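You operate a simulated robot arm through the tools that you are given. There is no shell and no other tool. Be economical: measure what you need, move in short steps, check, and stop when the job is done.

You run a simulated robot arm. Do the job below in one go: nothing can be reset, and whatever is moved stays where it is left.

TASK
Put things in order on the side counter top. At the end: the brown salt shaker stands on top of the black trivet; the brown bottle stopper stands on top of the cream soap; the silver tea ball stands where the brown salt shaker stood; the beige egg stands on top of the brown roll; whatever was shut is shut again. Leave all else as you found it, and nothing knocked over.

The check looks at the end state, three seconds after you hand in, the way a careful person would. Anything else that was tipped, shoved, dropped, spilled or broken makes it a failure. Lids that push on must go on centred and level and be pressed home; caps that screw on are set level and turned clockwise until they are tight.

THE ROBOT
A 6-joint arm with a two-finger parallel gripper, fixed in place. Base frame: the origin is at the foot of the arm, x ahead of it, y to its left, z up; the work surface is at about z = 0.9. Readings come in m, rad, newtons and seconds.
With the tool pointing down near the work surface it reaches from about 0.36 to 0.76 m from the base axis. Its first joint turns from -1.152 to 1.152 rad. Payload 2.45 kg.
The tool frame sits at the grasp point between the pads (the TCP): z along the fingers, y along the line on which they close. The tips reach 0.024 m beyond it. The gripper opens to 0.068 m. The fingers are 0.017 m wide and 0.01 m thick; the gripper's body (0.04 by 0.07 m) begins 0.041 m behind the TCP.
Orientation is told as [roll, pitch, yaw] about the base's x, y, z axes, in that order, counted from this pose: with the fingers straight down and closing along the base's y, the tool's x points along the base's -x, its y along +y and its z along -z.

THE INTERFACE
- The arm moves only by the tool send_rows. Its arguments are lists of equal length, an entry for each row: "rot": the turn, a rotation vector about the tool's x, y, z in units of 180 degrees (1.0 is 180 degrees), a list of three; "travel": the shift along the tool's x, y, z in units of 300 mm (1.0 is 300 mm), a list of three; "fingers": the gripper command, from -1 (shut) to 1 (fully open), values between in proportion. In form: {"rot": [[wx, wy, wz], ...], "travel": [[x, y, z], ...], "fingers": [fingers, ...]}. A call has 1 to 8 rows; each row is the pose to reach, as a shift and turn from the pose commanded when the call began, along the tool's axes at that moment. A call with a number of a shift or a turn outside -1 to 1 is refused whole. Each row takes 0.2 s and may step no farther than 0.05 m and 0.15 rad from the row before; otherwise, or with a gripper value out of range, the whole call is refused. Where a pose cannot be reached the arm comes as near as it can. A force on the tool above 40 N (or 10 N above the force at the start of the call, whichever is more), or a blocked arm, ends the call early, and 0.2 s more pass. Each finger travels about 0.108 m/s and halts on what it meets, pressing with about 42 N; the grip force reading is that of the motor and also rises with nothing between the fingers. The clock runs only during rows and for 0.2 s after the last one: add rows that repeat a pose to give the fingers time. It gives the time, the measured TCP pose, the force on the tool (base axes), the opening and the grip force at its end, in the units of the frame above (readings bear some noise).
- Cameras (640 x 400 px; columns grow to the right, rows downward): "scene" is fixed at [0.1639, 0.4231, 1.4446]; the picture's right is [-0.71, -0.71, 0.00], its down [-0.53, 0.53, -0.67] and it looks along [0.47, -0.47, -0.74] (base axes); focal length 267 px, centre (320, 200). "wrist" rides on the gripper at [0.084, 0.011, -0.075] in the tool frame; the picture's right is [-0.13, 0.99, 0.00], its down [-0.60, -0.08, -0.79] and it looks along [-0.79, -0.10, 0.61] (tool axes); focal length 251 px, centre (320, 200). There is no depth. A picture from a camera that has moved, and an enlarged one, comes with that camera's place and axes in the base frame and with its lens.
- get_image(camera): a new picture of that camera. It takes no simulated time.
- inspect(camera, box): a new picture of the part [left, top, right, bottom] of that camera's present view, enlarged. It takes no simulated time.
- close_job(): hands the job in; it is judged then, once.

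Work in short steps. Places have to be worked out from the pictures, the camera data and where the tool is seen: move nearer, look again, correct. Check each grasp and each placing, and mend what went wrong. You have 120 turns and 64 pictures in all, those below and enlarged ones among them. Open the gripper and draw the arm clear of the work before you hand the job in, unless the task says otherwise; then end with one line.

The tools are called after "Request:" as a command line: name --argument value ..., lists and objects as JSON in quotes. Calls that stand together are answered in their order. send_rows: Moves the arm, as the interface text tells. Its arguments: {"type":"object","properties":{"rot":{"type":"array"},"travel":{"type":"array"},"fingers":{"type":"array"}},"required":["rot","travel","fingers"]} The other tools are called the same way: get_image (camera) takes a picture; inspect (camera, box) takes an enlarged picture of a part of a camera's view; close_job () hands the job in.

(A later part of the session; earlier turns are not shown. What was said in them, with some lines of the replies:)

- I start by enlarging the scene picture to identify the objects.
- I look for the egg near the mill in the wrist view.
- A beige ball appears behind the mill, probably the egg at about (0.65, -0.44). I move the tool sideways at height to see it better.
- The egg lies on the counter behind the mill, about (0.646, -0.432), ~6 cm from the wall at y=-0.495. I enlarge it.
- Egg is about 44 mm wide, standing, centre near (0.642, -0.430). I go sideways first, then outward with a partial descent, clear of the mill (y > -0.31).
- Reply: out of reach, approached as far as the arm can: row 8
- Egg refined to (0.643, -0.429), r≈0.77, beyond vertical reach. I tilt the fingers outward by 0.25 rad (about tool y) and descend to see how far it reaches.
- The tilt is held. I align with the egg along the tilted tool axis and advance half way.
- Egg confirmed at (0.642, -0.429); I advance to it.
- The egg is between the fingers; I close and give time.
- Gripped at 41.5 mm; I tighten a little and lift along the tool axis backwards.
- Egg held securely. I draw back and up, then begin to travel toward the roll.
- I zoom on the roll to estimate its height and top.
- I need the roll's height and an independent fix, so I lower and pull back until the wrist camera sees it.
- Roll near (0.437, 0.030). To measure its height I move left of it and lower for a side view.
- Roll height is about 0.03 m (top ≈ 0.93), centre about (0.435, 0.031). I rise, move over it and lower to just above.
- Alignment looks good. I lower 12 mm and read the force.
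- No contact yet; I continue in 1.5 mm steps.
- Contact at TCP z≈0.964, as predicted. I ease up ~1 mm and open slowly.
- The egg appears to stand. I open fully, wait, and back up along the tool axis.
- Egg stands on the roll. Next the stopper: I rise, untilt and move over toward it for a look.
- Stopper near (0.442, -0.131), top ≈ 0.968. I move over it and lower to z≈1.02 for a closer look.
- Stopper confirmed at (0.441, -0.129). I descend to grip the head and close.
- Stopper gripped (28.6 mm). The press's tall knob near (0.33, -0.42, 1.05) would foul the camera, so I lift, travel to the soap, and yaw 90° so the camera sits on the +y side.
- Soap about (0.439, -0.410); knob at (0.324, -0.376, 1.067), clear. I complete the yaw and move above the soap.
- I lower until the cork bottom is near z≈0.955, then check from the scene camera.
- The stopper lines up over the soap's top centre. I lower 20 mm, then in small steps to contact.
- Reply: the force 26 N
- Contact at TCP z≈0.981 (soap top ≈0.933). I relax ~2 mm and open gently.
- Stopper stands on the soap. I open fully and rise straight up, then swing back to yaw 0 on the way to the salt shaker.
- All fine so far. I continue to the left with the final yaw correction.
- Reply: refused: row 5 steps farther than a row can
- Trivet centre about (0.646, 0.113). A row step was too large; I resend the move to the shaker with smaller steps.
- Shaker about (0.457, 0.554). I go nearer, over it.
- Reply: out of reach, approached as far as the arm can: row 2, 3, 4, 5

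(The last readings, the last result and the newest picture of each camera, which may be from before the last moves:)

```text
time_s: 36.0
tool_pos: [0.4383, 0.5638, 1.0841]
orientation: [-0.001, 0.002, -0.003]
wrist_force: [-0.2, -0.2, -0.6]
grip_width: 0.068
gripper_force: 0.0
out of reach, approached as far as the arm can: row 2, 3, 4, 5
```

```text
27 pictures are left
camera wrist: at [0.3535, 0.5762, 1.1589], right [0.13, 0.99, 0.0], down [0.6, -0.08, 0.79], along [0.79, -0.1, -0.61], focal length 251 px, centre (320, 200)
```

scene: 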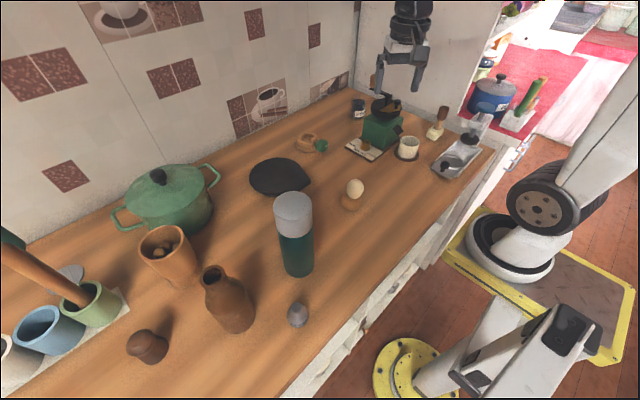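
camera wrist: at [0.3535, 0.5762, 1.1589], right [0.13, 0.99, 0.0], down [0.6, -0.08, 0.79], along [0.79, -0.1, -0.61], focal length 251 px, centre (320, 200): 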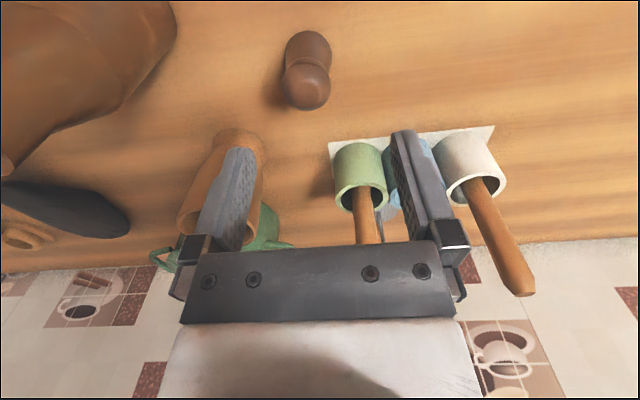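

Shaker at about (0.460, 0.553), top ≈0.955. A joint limit seems near with yaw 0, so I turn the yaw 0.45 rad toward the radial direction while centring.

Request:
send_rows --rot '[[0, 0, -0.047], [0, 0, -0.094], [0, 0, -0.1432], [0, 0, -0.1432]]' --travel '[[0, 0, 0], [-0.03, -0.018, 0], [-0.072, -0.036, 0], [-0.072, -0.036, 0.1]]' --fingers '[1, 1, 1, 1]'

Request:
get_image --camera "wrist"

```text
refused: row 3 steps farther than a row can; nothing moved
```

```text
26 pictures are left
camera wrist: at [0.3535, 0.5762, 1.1589], right [0.13, 0.99, 0.0], down [0.6, -0.08, 0.79], along [0.79, -0.1, -0.61], focal length 251 px, centre (320, 200)
```

wrist: 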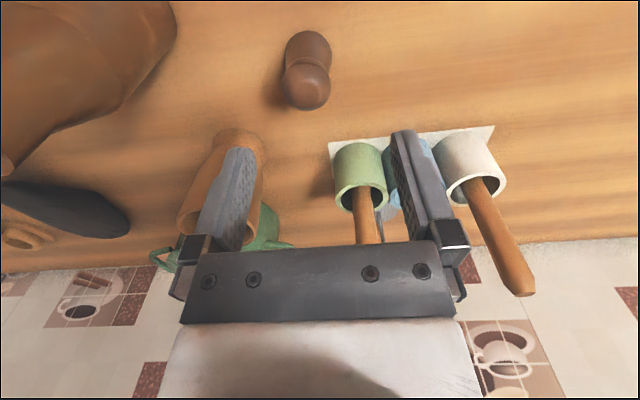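

The turn step was slightly too large; I resend with 4 smaller steps.

Request:
send_rows --rot '[[0, 0, -0.036], [0, 0, -0.072], [0, 0, -0.108], [0, 0, -0.1432]]' --travel '[[0, 0, 0], [-0.03, -0.018, 0], [-0.072, -0.036, 0], [-0.072, -0.036, 0.1]]' --fingers '[1, 1, 1, 1]'

```text
time_s: 37.0
tool_pos: [0.461, 0.5538, 1.0558]
orientation: [0.0, 0.0, 0.45]
wrist_force: [0.0, -0.1, 0.2]
grip_width: 0.0678
gripper_force: 0.1
```

Reached with no complaint. I take a picture to check alignment over the shaker.

Request:
get_image --camera "wrist"

```text
25 pictures are left
camera wrist: at [0.3784, 0.529, 1.1302], right [-0.32, 0.95, 0.0], down [0.58, 0.19, 0.79], along [0.75, 0.25, -0.61], focal length 251 px, centre (320, 200)
```

wrist: 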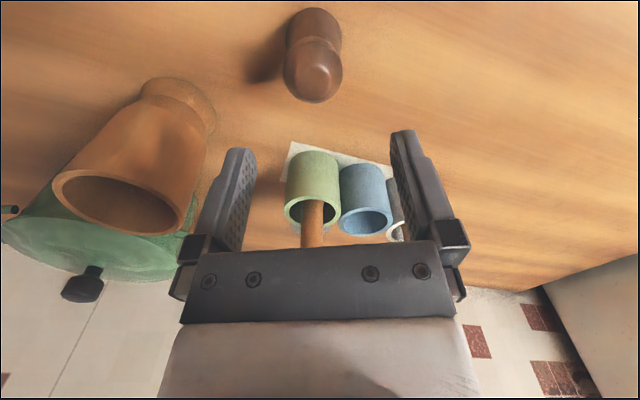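

Aligned: shaker centre (0.461, 0.5535) (to be remembered for the tea ball). I descend to z≈0.935 and close.

Request:
send_rows --rot '[[0, 0, 0], [0, 0, 0], [0, 0, 0], [0, 0, 0], [0, 0, 0], [0, 0, 0]]' --travel '[[0, 0, 0.14], [0, 0, 0.28], [0, 0, 0.4], [0, 0, 0.4], [0, 0, 0.4], [0, 0, 0.4]]' --fingers '[1, 1, 1, 0.5, 0.1, -0.1]'

Request:
get_image --camera "wrist"

```text
time_s: 38.4
tool_pos: [0.4596, 0.5549, 0.9335]
orientation: [-0.001, 0.001, 0.448]
wrist_force: [-0.2, 0.4, -0.8]
grip_width: 0.0432
gripper_force: 41.7
```

```text
24 pictures are left
camera wrist: at [0.3784, 0.5282, 1.0074], right [-0.31, 0.95, 0.0], down [0.58, 0.19, 0.79], along [0.75, 0.25, -0.61], focal length 251 px, centre (320, 200)
```

wrist: 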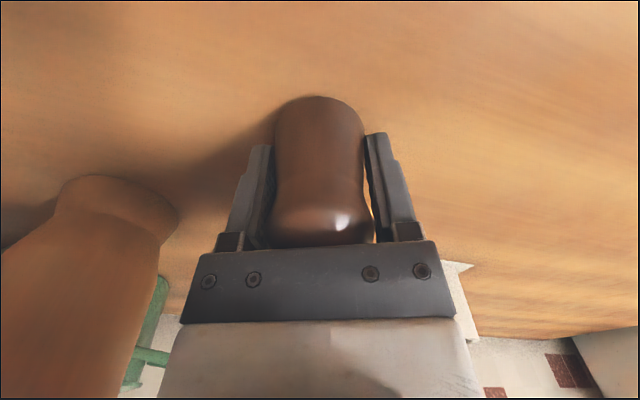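

Shaker gripped (43 mm). I lift, drawing slightly inward to stay in reach, to z≈1.2.

Request:
send_rows --rot '[[0, 0, 0], [0, 0, 0], [0, 0, 0], [0, 0, 0], [0, 0, 0], [0, 0, 0], [0, 0, 0]]' --travel '[[0, 0, -0.15], [0, 0, -0.3], [0.057, 0.005, -0.42], [0.113, 0.01, -0.54], [0.17, 0.016, -0.66], [0.227, 0.022, -0.78], [0.283, 0.027, -0.9]]' --fingers '[-0.1, -0.1, -0.1, -0.1, -0.1, -0.1, -0.1]'

```text
time_s: 40.0
tool_pos: [0.3808, 0.527, 1.2046]
orientation: [0.001, 0.001, 0.449]
wrist_force: [-0.6, -1.0, -0.3]
grip_width: 0.0429
gripper_force: 42.2
```

Now travel toward the trivet while returning yaw to 0.

Request:
send_rows --rot '[[0, 0, 0.02], [0, 0, 0.04], [0, 0, 0.06], [0, 0, 0.08], [0, 0, 0.1], [0, 0, 0.12], [0, 0, 0.1432]]' --travel '[[0.028, -0.134, -0.01], [0.056, -0.268, -0.02], [0.084, -0.402, -0.03], [0.112, -0.536, -0.04], [0.14, -0.67, -0.05], [0.168, -0.804, -0.05], [0.196, -0.94, -0.05]]' --fingers '[-0.1, -0.1, -0.1, -0.1, -0.1, -0.1, -0.1]'

Request:
send_rows --rot '[[0, 0, 0], [0, 0, 0], [0, 0, 0], [0, 0, 0]]' --travel '[[-0.06, -0.12, 0], [-0.12, -0.24, 0], [-0.18, -0.36, 0], [-0.24, -0.45, 0]]' --fingers '[-0.1, -0.1, -0.1, -0.1]'

Request:
get_image --camera "wrist"

```text
time_s: 41.6
tool_pos: [0.4484, 0.2429, 1.2206]
orientation: [-0.001, 0.001, -0.004]
wrist_force: [0.7, -0.3, -1.6]
grip_width: 0.0428
gripper_force: 41.6
```

```text
time_s: 42.6
tool_pos: [0.5187, 0.1088, 1.2182]
orientation: [0.001, -0.001, -0.001]
wrist_force: [-0.1, -0.8, -0.8]
grip_width: 0.043
gripper_force: 41.9
```

```text
23 pictures are left
camera wrist: at [0.435, 0.1206, 1.2931], right [0.13, 0.99, 0.0], down [0.6, -0.08, 0.79], along [0.79, -0.1, -0.61], focal length 251 px, centre (320, 200)
```

wrist: 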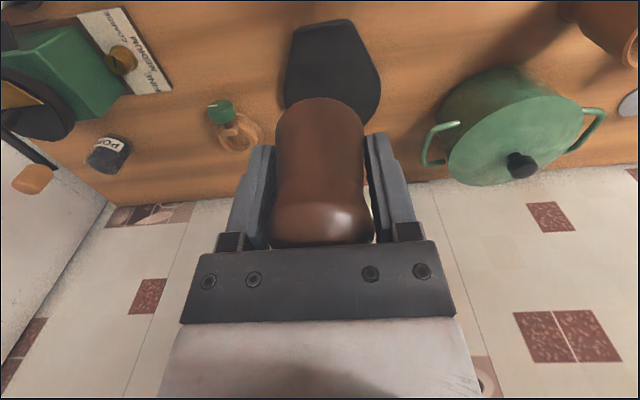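

Trivet's round part centres at about (0.643, 0.115). I move over it while descending to z≈1.0.

Request:
send_rows --rot '[[0, 0, 0], [0, 0, 0], [0, 0, 0], [0, 0, 0], [0, 0, 0], [0, 0, 0]]' --travel '[[-0.08, 0.004, 0.12], [-0.16, 0.008, 0.24], [-0.24, 0.012, 0.36], [-0.32, 0.016, 0.48], [-0.4, 0.02, 0.6], [-0.4, 0.02, 0.72]]' --fingers '[-0.1, -0.1, -0.1, -0.1, -0.1, -0.1]'

Request:
get_image --camera "wrist"

Request:
inspect --camera "scene" --box '[230, 110, 330, 210]'

```text
time_s: 44.0
tool_pos: [0.641, 0.1158, 1.0033]
orientation: [0.0, 0.0, -0.002]
wrist_force: [-0.9, 0.1, -0.8]
grip_width: 0.043
gripper_force: 42.3
```

```text
22 pictures are left
camera wrist: at [0.5557, 0.1277, 1.0767], right [0.13, 0.99, 0.0], down [0.6, -0.08, 0.79], along [0.79, -0.1, -0.61], focal length 251 px, centre (320, 200)
```

wrist: 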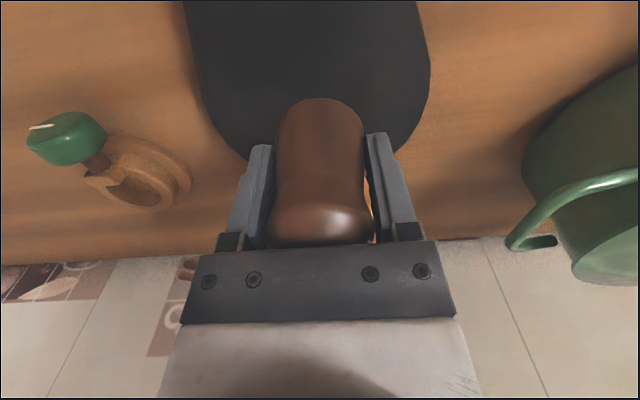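

```text
4.00 times, centred on (280, 160) of scene
camera zoom: at [0.1639, 0.4231, 1.4445], right [-0.71, -0.71, 0.0], down [-0.53, 0.53, -0.67], along [0.47, -0.47, -0.74], focal length 1067 px, centre (480, 360)
```

zoom: 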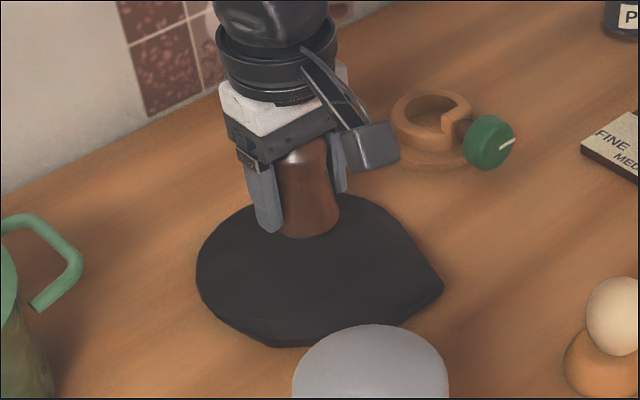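

Landing point is well within the round part; I shift 8 mm outward, lower 40 mm, then small steps to contact.

Request:
send_rows --rot '[[0, 0, 0], [0, 0, 0], [0, 0, 0]]' --travel '[[-0.027, 0, 0.05], [-0.027, 0, 0.1], [-0.027, 0, 0.14]]' --fingers '[-0.1, -0.1, -0.1]'

Request:
send_rows --rot '[[0, 0, 0], [0, 0, 0]]' --travel '[[0, 0, 0.008], [0, 0, 0.016]]' --fingers '[-0.1, -0.1]'

Request:
send_rows --rot '[[0, 0, 0], [0, 0, 0]]' --travel '[[0, 0, 0.006], [0, 0, 0.012]]' --fingers '[-0.1, -0.1]'

```text
time_s: 44.8
tool_pos: [0.6493, 0.117, 0.9608]
orientation: [-0.001, 0.001, -0.001]
wrist_force: [0.5, 0.3, -0.3]
grip_width: 0.0428
gripper_force: 41.8
```

```text
time_s: 45.4
tool_pos: [0.6493, 0.1163, 0.9569]
orientation: [0.0, -0.001, -0.003]
wrist_force: [-0.2, 0.4, -0.6]
grip_width: 0.0429
gripper_force: 42.4
```

```text
time_s: 46.0
tool_pos: [0.6489, 0.1161, 0.9527]
orientation: [-0.002, 0.0, -0.001]
wrist_force: [0.0, -0.3, -1.0]
grip_width: 0.0429
gripper_force: 41.9
```

No contact yet; continue in small steps.

Request:
send_rows --rot '[[0, 0, 0], [0, 0, 0]]' --travel '[[0, 0, 0.005], [0, 0, 0.01]]' --fingers '[-0.1, -0.1]'

Request:
send_rows --rot '[[0, 0, 0]]' --travel '[[0, 0, 0.006]]' --fingers '[-0.1]'

Request:
send_rows --rot '[[0, 0, 0]]' --travel '[[0, 0, 0.005]]' --fingers '[-0.1]'

```text
time_s: 46.6
tool_pos: [0.6496, 0.1164, 0.9518]
orientation: [-0.001, -0.002, 0.0]
wrist_force: [-6.9, 0.8, 17.5]
grip_width: 0.0432
gripper_force: 41.6
```

```text
time_s: 47.2
tool_pos: [0.6506, 0.1173, 0.9526]
orientation: [0.003, -0.007, -0.001]
wrist_force: [0.0, 0.3, 4.7]
grip_width: 0.0432
gripper_force: 41.5
stopped in row 1: the force on the tool passed its limit (the readings are from after the stop); the commanded pose is now the measured one
```

```text
time_s: 47.6
tool_pos: [0.6504, 0.116, 0.9516]
orientation: [0.002, -0.007, 0.0]
wrist_force: [-4.3, -1.8, 21.6]
grip_width: 0.043
gripper_force: 41.5
```

Contact at z≈0.952. I relax 1 mm and open.

Request:
send_rows --rot '[[0, 0, 0], [0, 0, 0], [0, 0, 0], [0, 0, 0], [0, 0, 0], [0, 0, 0]]' --travel '[[0, 0, -0.004], [0, 0, -0.004], [0, 0, -0.004], [0, 0, -0.004], [0, 0, -0.004], [0, 0, -0.004]]' --fingers '[0.2, 0.32, 0.45, 0.6, 1, 1]'

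Request:
send_rows --rot '[[0, 0, 0], [0, 0, 0], [0, 0, 0], [0, 0, 0], [0, 0, 0], [0, 0, 0], [0, 0, 0]]' --travel '[[0, 0, -0.08], [0, 0, -0.2], [0, 0, -0.34], [0.12, 0, -0.45], [0.24, 0, -0.56], [0.36, 0, -0.67], [0.48, 0, -0.78]]' --fingers '[1, 1, 1, 1, 1, 1, 1]'

Request:
get_image --camera "scene"

```text
time_s: 49.0
tool_pos: [0.6493, 0.1161, 0.9489]
orientation: [-0.001, -0.001, -0.003]
wrist_force: [0.4, 0.0, 0.6]
grip_width: 0.0681
gripper_force: 0.1
```

```text
time_s: 50.6
tool_pos: [0.5064, 0.1163, 1.1813]
orientation: [0.001, -0.001, -0.003]
wrist_force: [0.1, 0.7, 0.8]
grip_width: 0.0681
gripper_force: 0.0
```

```text
20 pictures are left
```

scene: 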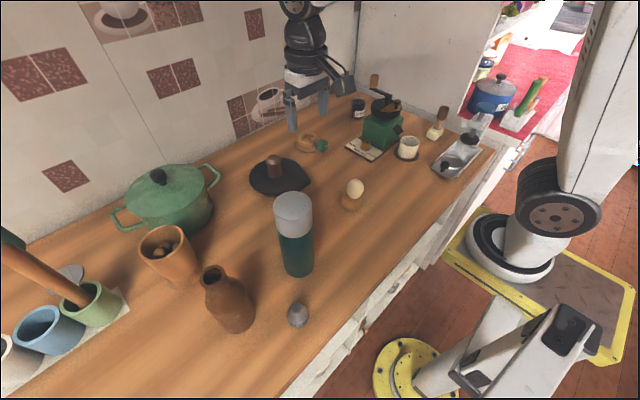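

Salt shaker stands on the trivet. I go over toward the tea ball at safe height above the thermos.

Request:
send_rows --rot '[[0, 0, 0], [0, 0, 0], [0, 0, 0], [0, 0, 0], [0, 0, 0], [0, 0, 0], [0, 0, 0]]' --travel '[[0.04, 0, -0.1], [0.12, 0.11, -0.167], [0.2, 0.22, -0.167], [0.29, 0.33, -0.167], [0.38, 0.44, -0.167], [0.47, 0.55, -0.167], [0.55, 0.667, -0.167]]' --fingers '[1, 1, 1, 1, 1, 1, 1]'

Request:
get_image --camera "wrist"

Request:
inspect --camera "scene" --box '[270, 280, 330, 340]'

```text
time_s: 52.2
tool_pos: [0.342, 0.3178, 1.2349]
orientation: [0.001, -0.003, -0.004]
wrist_force: [-0.5, 0.4, -0.5]
grip_width: 0.068
gripper_force: 0.0
```

```text
19 pictures are left
camera wrist: at [0.2565, 0.3298, 1.3087], right [0.13, 0.99, 0.0], down [0.6, -0.08, 0.8], along [0.79, -0.1, -0.61], focal length 251 px, centre (320, 200)
```

wrist: 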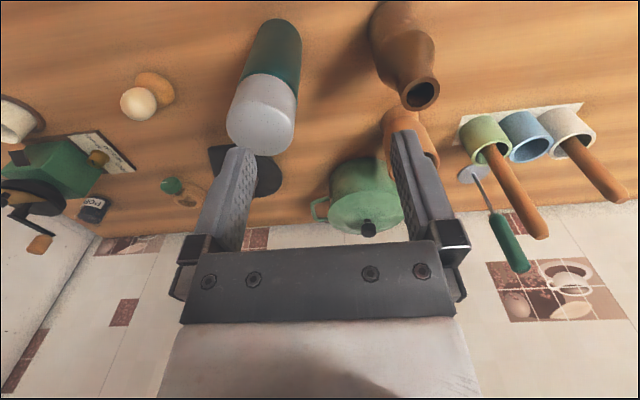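

```text
6.67 times, centred on (300, 310) of scene
camera zoom: at [0.1639, 0.4231, 1.4445], right [-0.71, -0.71, 0.0], down [-0.53, 0.53, -0.67], along [0.47, -0.47, -0.74], focal length 1778 px, centre (453, -533)
```

zoom: 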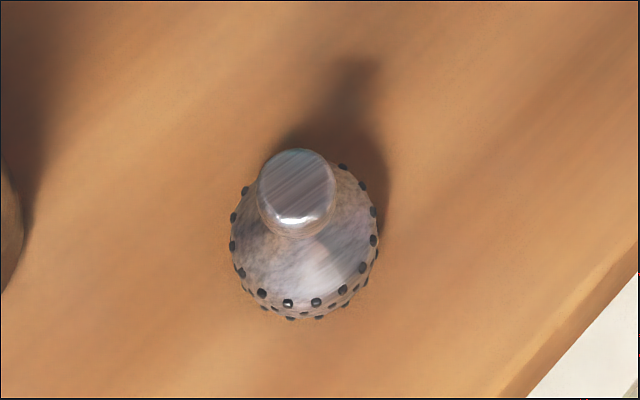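

Tea ball at about (0.315, 0.331), body ~41 mm, with a neck on top to z≈0.965. I go over it and down to z≈1.06 to view it.

Request:
send_rows --rot '[[0, 0, 0], [0, 0, 0], [0, 0, 0], [0, 0, 0], [0, 0, 0]]' --travel '[[0.088, 0.044, 0], [0.088, 0.044, 0.15], [0.088, 0.044, 0.3], [0.088, 0.044, 0.45], [0.088, 0.044, 0.58]]' --fingers '[1, 1, 1, 1, 1]'

Request:
get_image --camera "wrist"

```text
time_s: 53.4
tool_pos: [0.3124, 0.3306, 1.0603]
orientation: [0.002, -0.004, -0.002]
wrist_force: [0.0, 0.5, -0.4]
grip_width: 0.068
gripper_force: 0.1
```

```text
17 pictures are left
camera wrist: at [0.2272, 0.3423, 1.134], right [0.13, 0.99, 0.0], down [0.6, -0.08, 0.8], along [0.79, -0.1, -0.61], focal length 251 px, centre (320, 200)
```

wrist: 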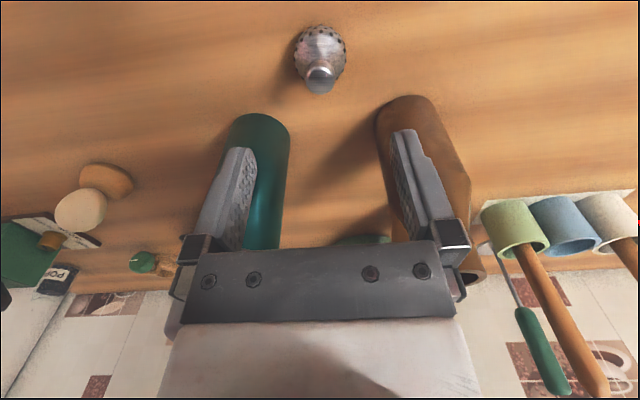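

Tea ball confirmed at (0.3155, 0.3315). I descend to z≈0.929 and close.

Request:
send_rows --rot '[[0, 0, 0], [0, 0, 0], [0, 0, 0], [0, 0, 0], [0, 0, 0], [0, 0, 0]]' --travel '[[-0.01, 0.003, 0.15], [-0.01, 0.003, 0.3], [-0.01, 0.003, 0.437], [-0.01, 0.003, 0.437], [-0.01, 0.003, 0.437], [-0.01, 0.003, 0.437]]' --fingers '[1, 1, 1, 0.5, 0.1, -0.1]'

Request:
get_image --camera "wrist"

```text
time_s: 54.8
tool_pos: [0.3201, 0.3322, 0.9297]
orientation: [0.0, -0.003, -0.002]
wrist_force: [-0.4, -0.1, 0.2]
grip_width: 0.04
gripper_force: 41.7
```

```text
16 pictures are left
camera wrist: at [0.234, 0.3445, 1.0034], right [0.13, 0.99, 0.0], down [0.6, -0.08, 0.8], along [0.79, -0.1, -0.61], focal length 251 px, centre (320, 200)
```

wrist: 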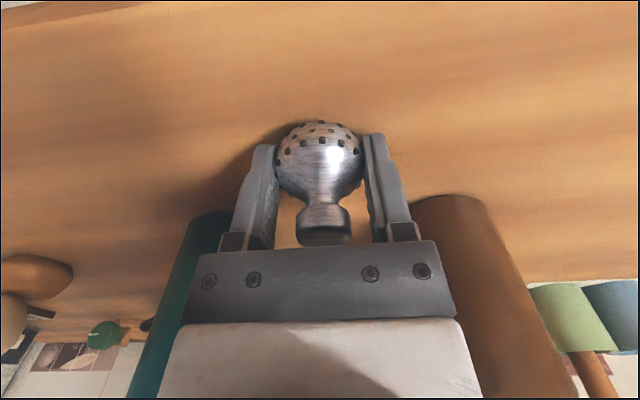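

Tea ball gripped (40 mm), ball sits ~5 mm toward the base from the TCP. I lift straight up.

Request:
send_rows --rot '[[0, 0, 0], [0, 0, 0], [0, 0, 0], [0, 0, 0], [0, 0, 0], [0, 0, 0], [0, 0, 0]]' --travel '[[0, 0, -0.08], [0, 0, -0.22], [0, 0, -0.36], [0, 0, -0.5], [0, 0, -0.64], [0, 0, -0.78], [0, 0, -0.92]]' --fingers '[-0.1, -0.1, -0.1, -0.1, -0.1, -0.1, -0.1]'

```text
time_s: 56.4
tool_pos: [0.3176, 0.3323, 1.2071]
orientation: [0.001, -0.004, -0.001]
wrist_force: [0.7, 0.3, 0.1]
grip_width: 0.0398
gripper_force: 41.6
```

I travel to near the shaker's old spot, yawing to 0.45.

Request:
send_rows --rot '[[0, 0, -0.024], [0, 0, -0.048], [0, 0, -0.072], [0, 0, -0.096], [0, 0, -0.12], [0, 0, -0.1432]]' --travel '[[-0.046, 0.115, 0], [-0.092, 0.23, 0], [-0.138, 0.346, 0], [-0.183, 0.46, 0], [-0.229, 0.576, 0], [-0.275, 0.692, 0]]' --fingers '[-0.1, -0.1, -0.1, -0.1, -0.1, -0.1]'

```text
time_s: 57.8
tool_pos: [0.4003, 0.539, 1.2051]
orientation: [-0.001, -0.001, 0.449]
wrist_force: [0.2, -0.6, -0.2]
grip_width: 0.0396
gripper_force: 42.0
```

Now I descend over the target (TCP to about (0.466, 0.556, 0.99)).

Request:
send_rows --rot '[[0, 0, 0], [0, 0, 0], [0, 0, 0], [0, 0, 0], [0, 0, 0], [0, 0, 0]]' --travel '[[0, 0, 0.14], [-0.05, -0.01, 0.28], [-0.1, -0.02, 0.4], [-0.16, -0.03, 0.52], [-0.222, -0.044, 0.62], [-0.222, -0.044, 0.717]]' --fingers '[-0.1, -0.1, -0.1, -0.1, -0.1, -0.1]'

Request:
get_image --camera "wrist"

Request:
inspect --camera "scene" --box '[90, 280, 210, 390]'

```text
time_s: 59.2
tool_pos: [0.4664, 0.5567, 0.9904]
orientation: [0.001, -0.004, 0.448]
wrist_force: [0.5, 0.0, -0.9]
grip_width: 0.0399
gripper_force: 42.1
```

```text
15 pictures are left
camera wrist: at [0.3847, 0.5313, 1.0632], right [-0.31, 0.95, 0.0], down [0.58, 0.19, 0.8], along [0.76, 0.25, -0.61], focal length 251 px, centre (320, 200)
```

wrist: 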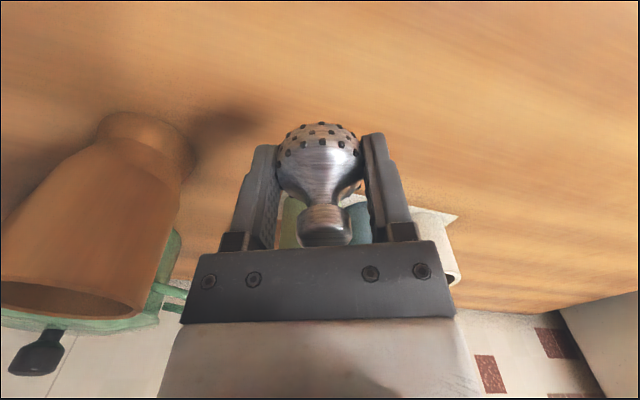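

```text
3.64 times, centred on (150, 335) of scene
camera zoom: at [0.1639, 0.4231, 1.4445], right [-0.71, -0.71, 0.0], down [-0.53, 0.53, -0.67], along [0.47, -0.47, -0.74], focal length 970 px, centre (938, -291)
```

zoom: 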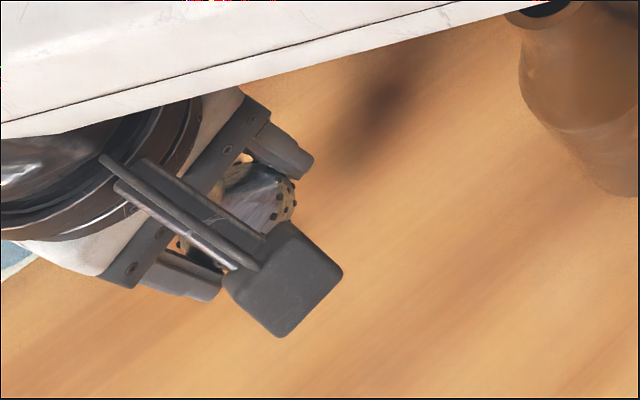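

Held well. I lower to just above the counter, then in small steps.

Request:
send_rows --rot '[[0, 0, 0], [0, 0, 0], [0, 0, 0]]' --travel '[[0, 0, 0.08], [0, 0, 0.15], [0, 0, 0.187]]' --fingers '[-0.1, -0.1, -0.1]'

Request:
send_rows --rot '[[0, 0, 0]]' --travel '[[0, 0, 0.009]]' --fingers '[-0.1]'

Request:
send_rows --rot '[[0, 0, 0]]' --travel '[[0, 0, 0.005]]' --fingers '[-0.1]'

```text
time_s: 60.0
tool_pos: [0.4675, 0.5573, 0.9344]
orientation: [0.0, -0.004, 0.449]
wrist_force: [0.3, -0.2, -0.2]
grip_width: 0.0398
gripper_force: 41.9
```

```text
time_s: 60.4
tool_pos: [0.4675, 0.5557, 0.9314]
orientation: [0.0, -0.004, 0.448]
wrist_force: [0.4, -0.1, -0.9]
grip_width: 0.0399
gripper_force: 42.0
```

```text
time_s: 60.8
tool_pos: [0.4671, 0.5556, 0.9298]
orientation: [-0.001, -0.003, 0.446]
wrist_force: [-0.9, 0.2, 0.1]
grip_width: 0.0396
gripper_force: 41.9
```

One more small step to contact.

Request:
send_rows --rot '[[0, 0, 0]]' --travel '[[0, 0, 0.004]]' --fingers '[-0.1]'

Request:
get_image --camera "wrist"

```text
time_s: 61.2
tool_pos: [0.4662, 0.5555, 0.9296]
orientation: [0.0, -0.005, 0.448]
wrist_force: [0.4, 0.1, 0.6]
grip_width: 0.0397
gripper_force: 41.7
```

```text
13 pictures are left
camera wrist: at [0.3849, 0.5305, 1.0033], right [-0.31, 0.95, 0.0], down [0.58, 0.19, 0.8], along [0.76, 0.25, -0.61], focal length 251 px, centre (320, 200)
```

wrist: 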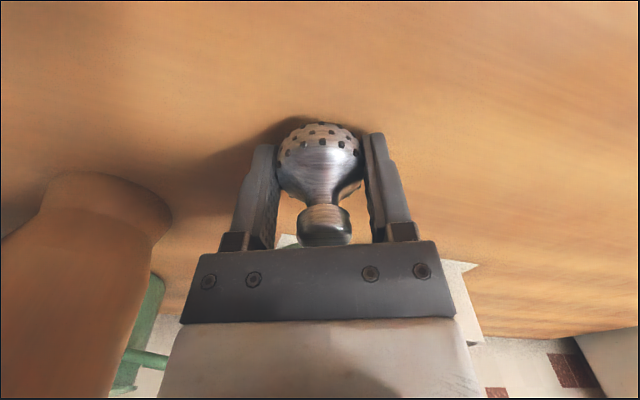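

Nearly touching; one more 1 mm step, then slow release.

Request:
send_rows --rot '[[0, 0, 0]]' --travel '[[0, 0, 0.004]]' --fingers '[-0.1]'

```text
time_s: 61.6
tool_pos: [0.4674, 0.5554, 0.9286]
orientation: [0.001, -0.006, 0.448]
wrist_force: [-2.1, 0.0, 3.6]
grip_width: 0.0397
gripper_force: 42.1
```

Contact. I open slowly, wait, and look.

Request:
send_rows --rot '[[0, 0, 0], [0, 0, 0], [0, 0, 0], [0, 0, 0], [0, 0, 0], [0, 0, 0], [0, 0, 0]]' --travel '[[0, 0, 0], [0, 0, 0], [0, 0, 0], [0, 0, 0], [0, 0, 0], [0, 0, 0], [0, 0, 0]]' --fingers '[0.1, 0.2, 0.3, 0.5, 0.8, 1, 1]'

Request:
get_image --camera "wrist"

```text
time_s: 63.2
tool_pos: [0.4678, 0.5562, 0.9273]
orientation: [0.0, -0.003, 0.449]
wrist_force: [-0.3, 0.3, 0.3]
grip_width: 0.0679
gripper_force: 0.1
```

```text
12 pictures are left
camera wrist: at [0.3855, 0.5299, 1.0018], right [-0.31, 0.95, 0.0], down [0.58, 0.19, 0.8], along [0.76, 0.25, -0.61], focal length 251 px, centre (320, 200)
```

wrist: 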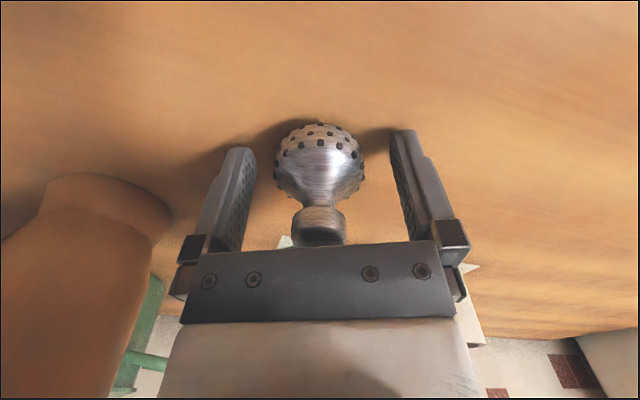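

It stands. I rise straight up, then draw inward and look at the scene.

Request:
send_rows --rot '[[0, 0, 0], [0, 0, 0], [0, 0, 0], [0, 0, 0], [0, 0, 0], [0, 0, 0], [0, 0, 0]]' --travel '[[0, 0, -0.08], [0, 0, -0.2], [0, 0, -0.34], [0.08, 0, -0.47], [0.16, 0, -0.6], [0.24, 0, -0.73], [0.32, 0, -0.86]]' --fingers '[1, 1, 1, 1, 1, 1, 1]'

Request:
send_rows --rot '[[0, 0, 0.02], [0, 0, 0.04], [0, 0, 0.06], [0, 0, 0.08], [0, 0, 0.1], [0, 0, 0.12], [0, 0, 0.1432]]' --travel '[[0.028, -0.134, -0.01], [0.056, -0.268, -0.02], [0.084, -0.402, -0.03], [0.112, -0.536, -0.04], [0.14, -0.67, -0.05], [0.168, -0.804, -0.05], [0.196, -0.94, -0.05]]' --fingers '[1, 1, 1, 1, 1, 1, 1]'

Request:
get_image --camera "scene"

Request:
inspect --camera "scene" --box '[90, 280, 210, 390]'

```text
time_s: 64.8
tool_pos: [0.3813, 0.5131, 1.1852]
orientation: [-0.001, -0.003, 0.448]
wrist_force: [0.1, 0.8, 0.7]
grip_width: 0.0678
gripper_force: 0.1
```

```text
time_s: 66.4
tool_pos: [0.4484, 0.2337, 1.2013]
orientation: [0.001, -0.003, -0.003]
wrist_force: [0.4, -0.3, 0.2]
grip_width: 0.0679
gripper_force: 0.1
```

```text
11 pictures are left
```

scene: 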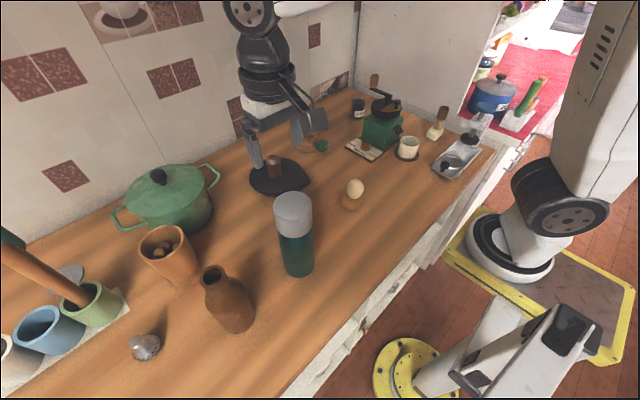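

```text
3.64 times, centred on (150, 335) of scene
camera zoom: at [0.1639, 0.4231, 1.4446], right [-0.71, -0.71, 0.0], down [-0.53, 0.53, -0.67], along [0.47, -0.47, -0.74], focal length 970 px, centre (938, -291)
```

zoom: 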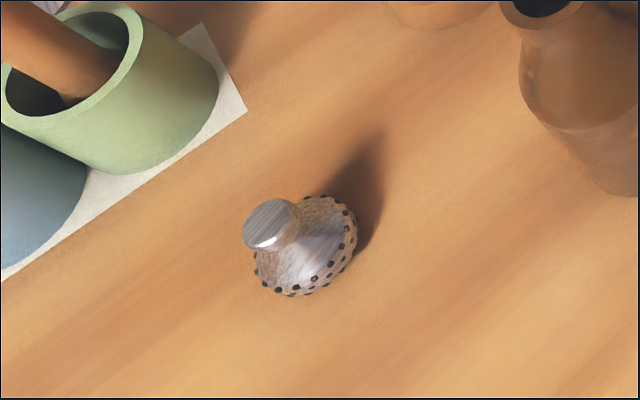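

Everything appears placed; I enlarge the right part to verify, then finish.

Request:
inspect --camera "scene" --box '[230, 80, 500, 240]'

```text
2.37 times, centred on (365, 160) of scene
camera zoom: at [0.1639, 0.4231, 1.4446], right [-0.71, -0.71, 0.0], down [-0.53, 0.53, -0.67], along [0.47, -0.47, -0.74], focal length 632 px, centre (213, 295)
```

zoom: 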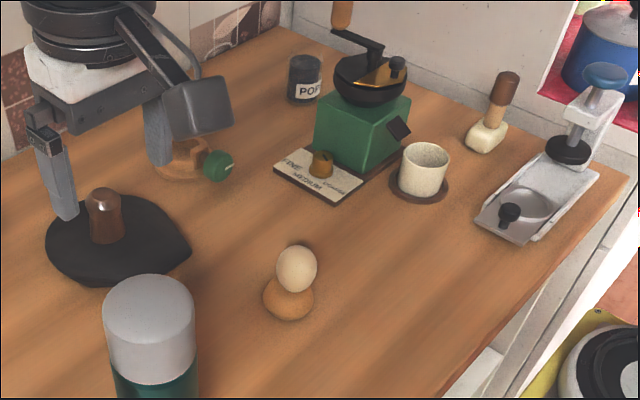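

All four placements stand upright, the gripper is open and clear at z=1.2, so I hand in.

Request:
close_job

```text
The job is handed in.
```

The job is handed in: the salt shaker is on the trivet, the stopper on the soap and the egg on the roll. The tea ball is within about 5 mm of where the shaker stood. I opened nothing, so nothing needed shutting, and in the last pictures I saw nothing knocked over or moved.
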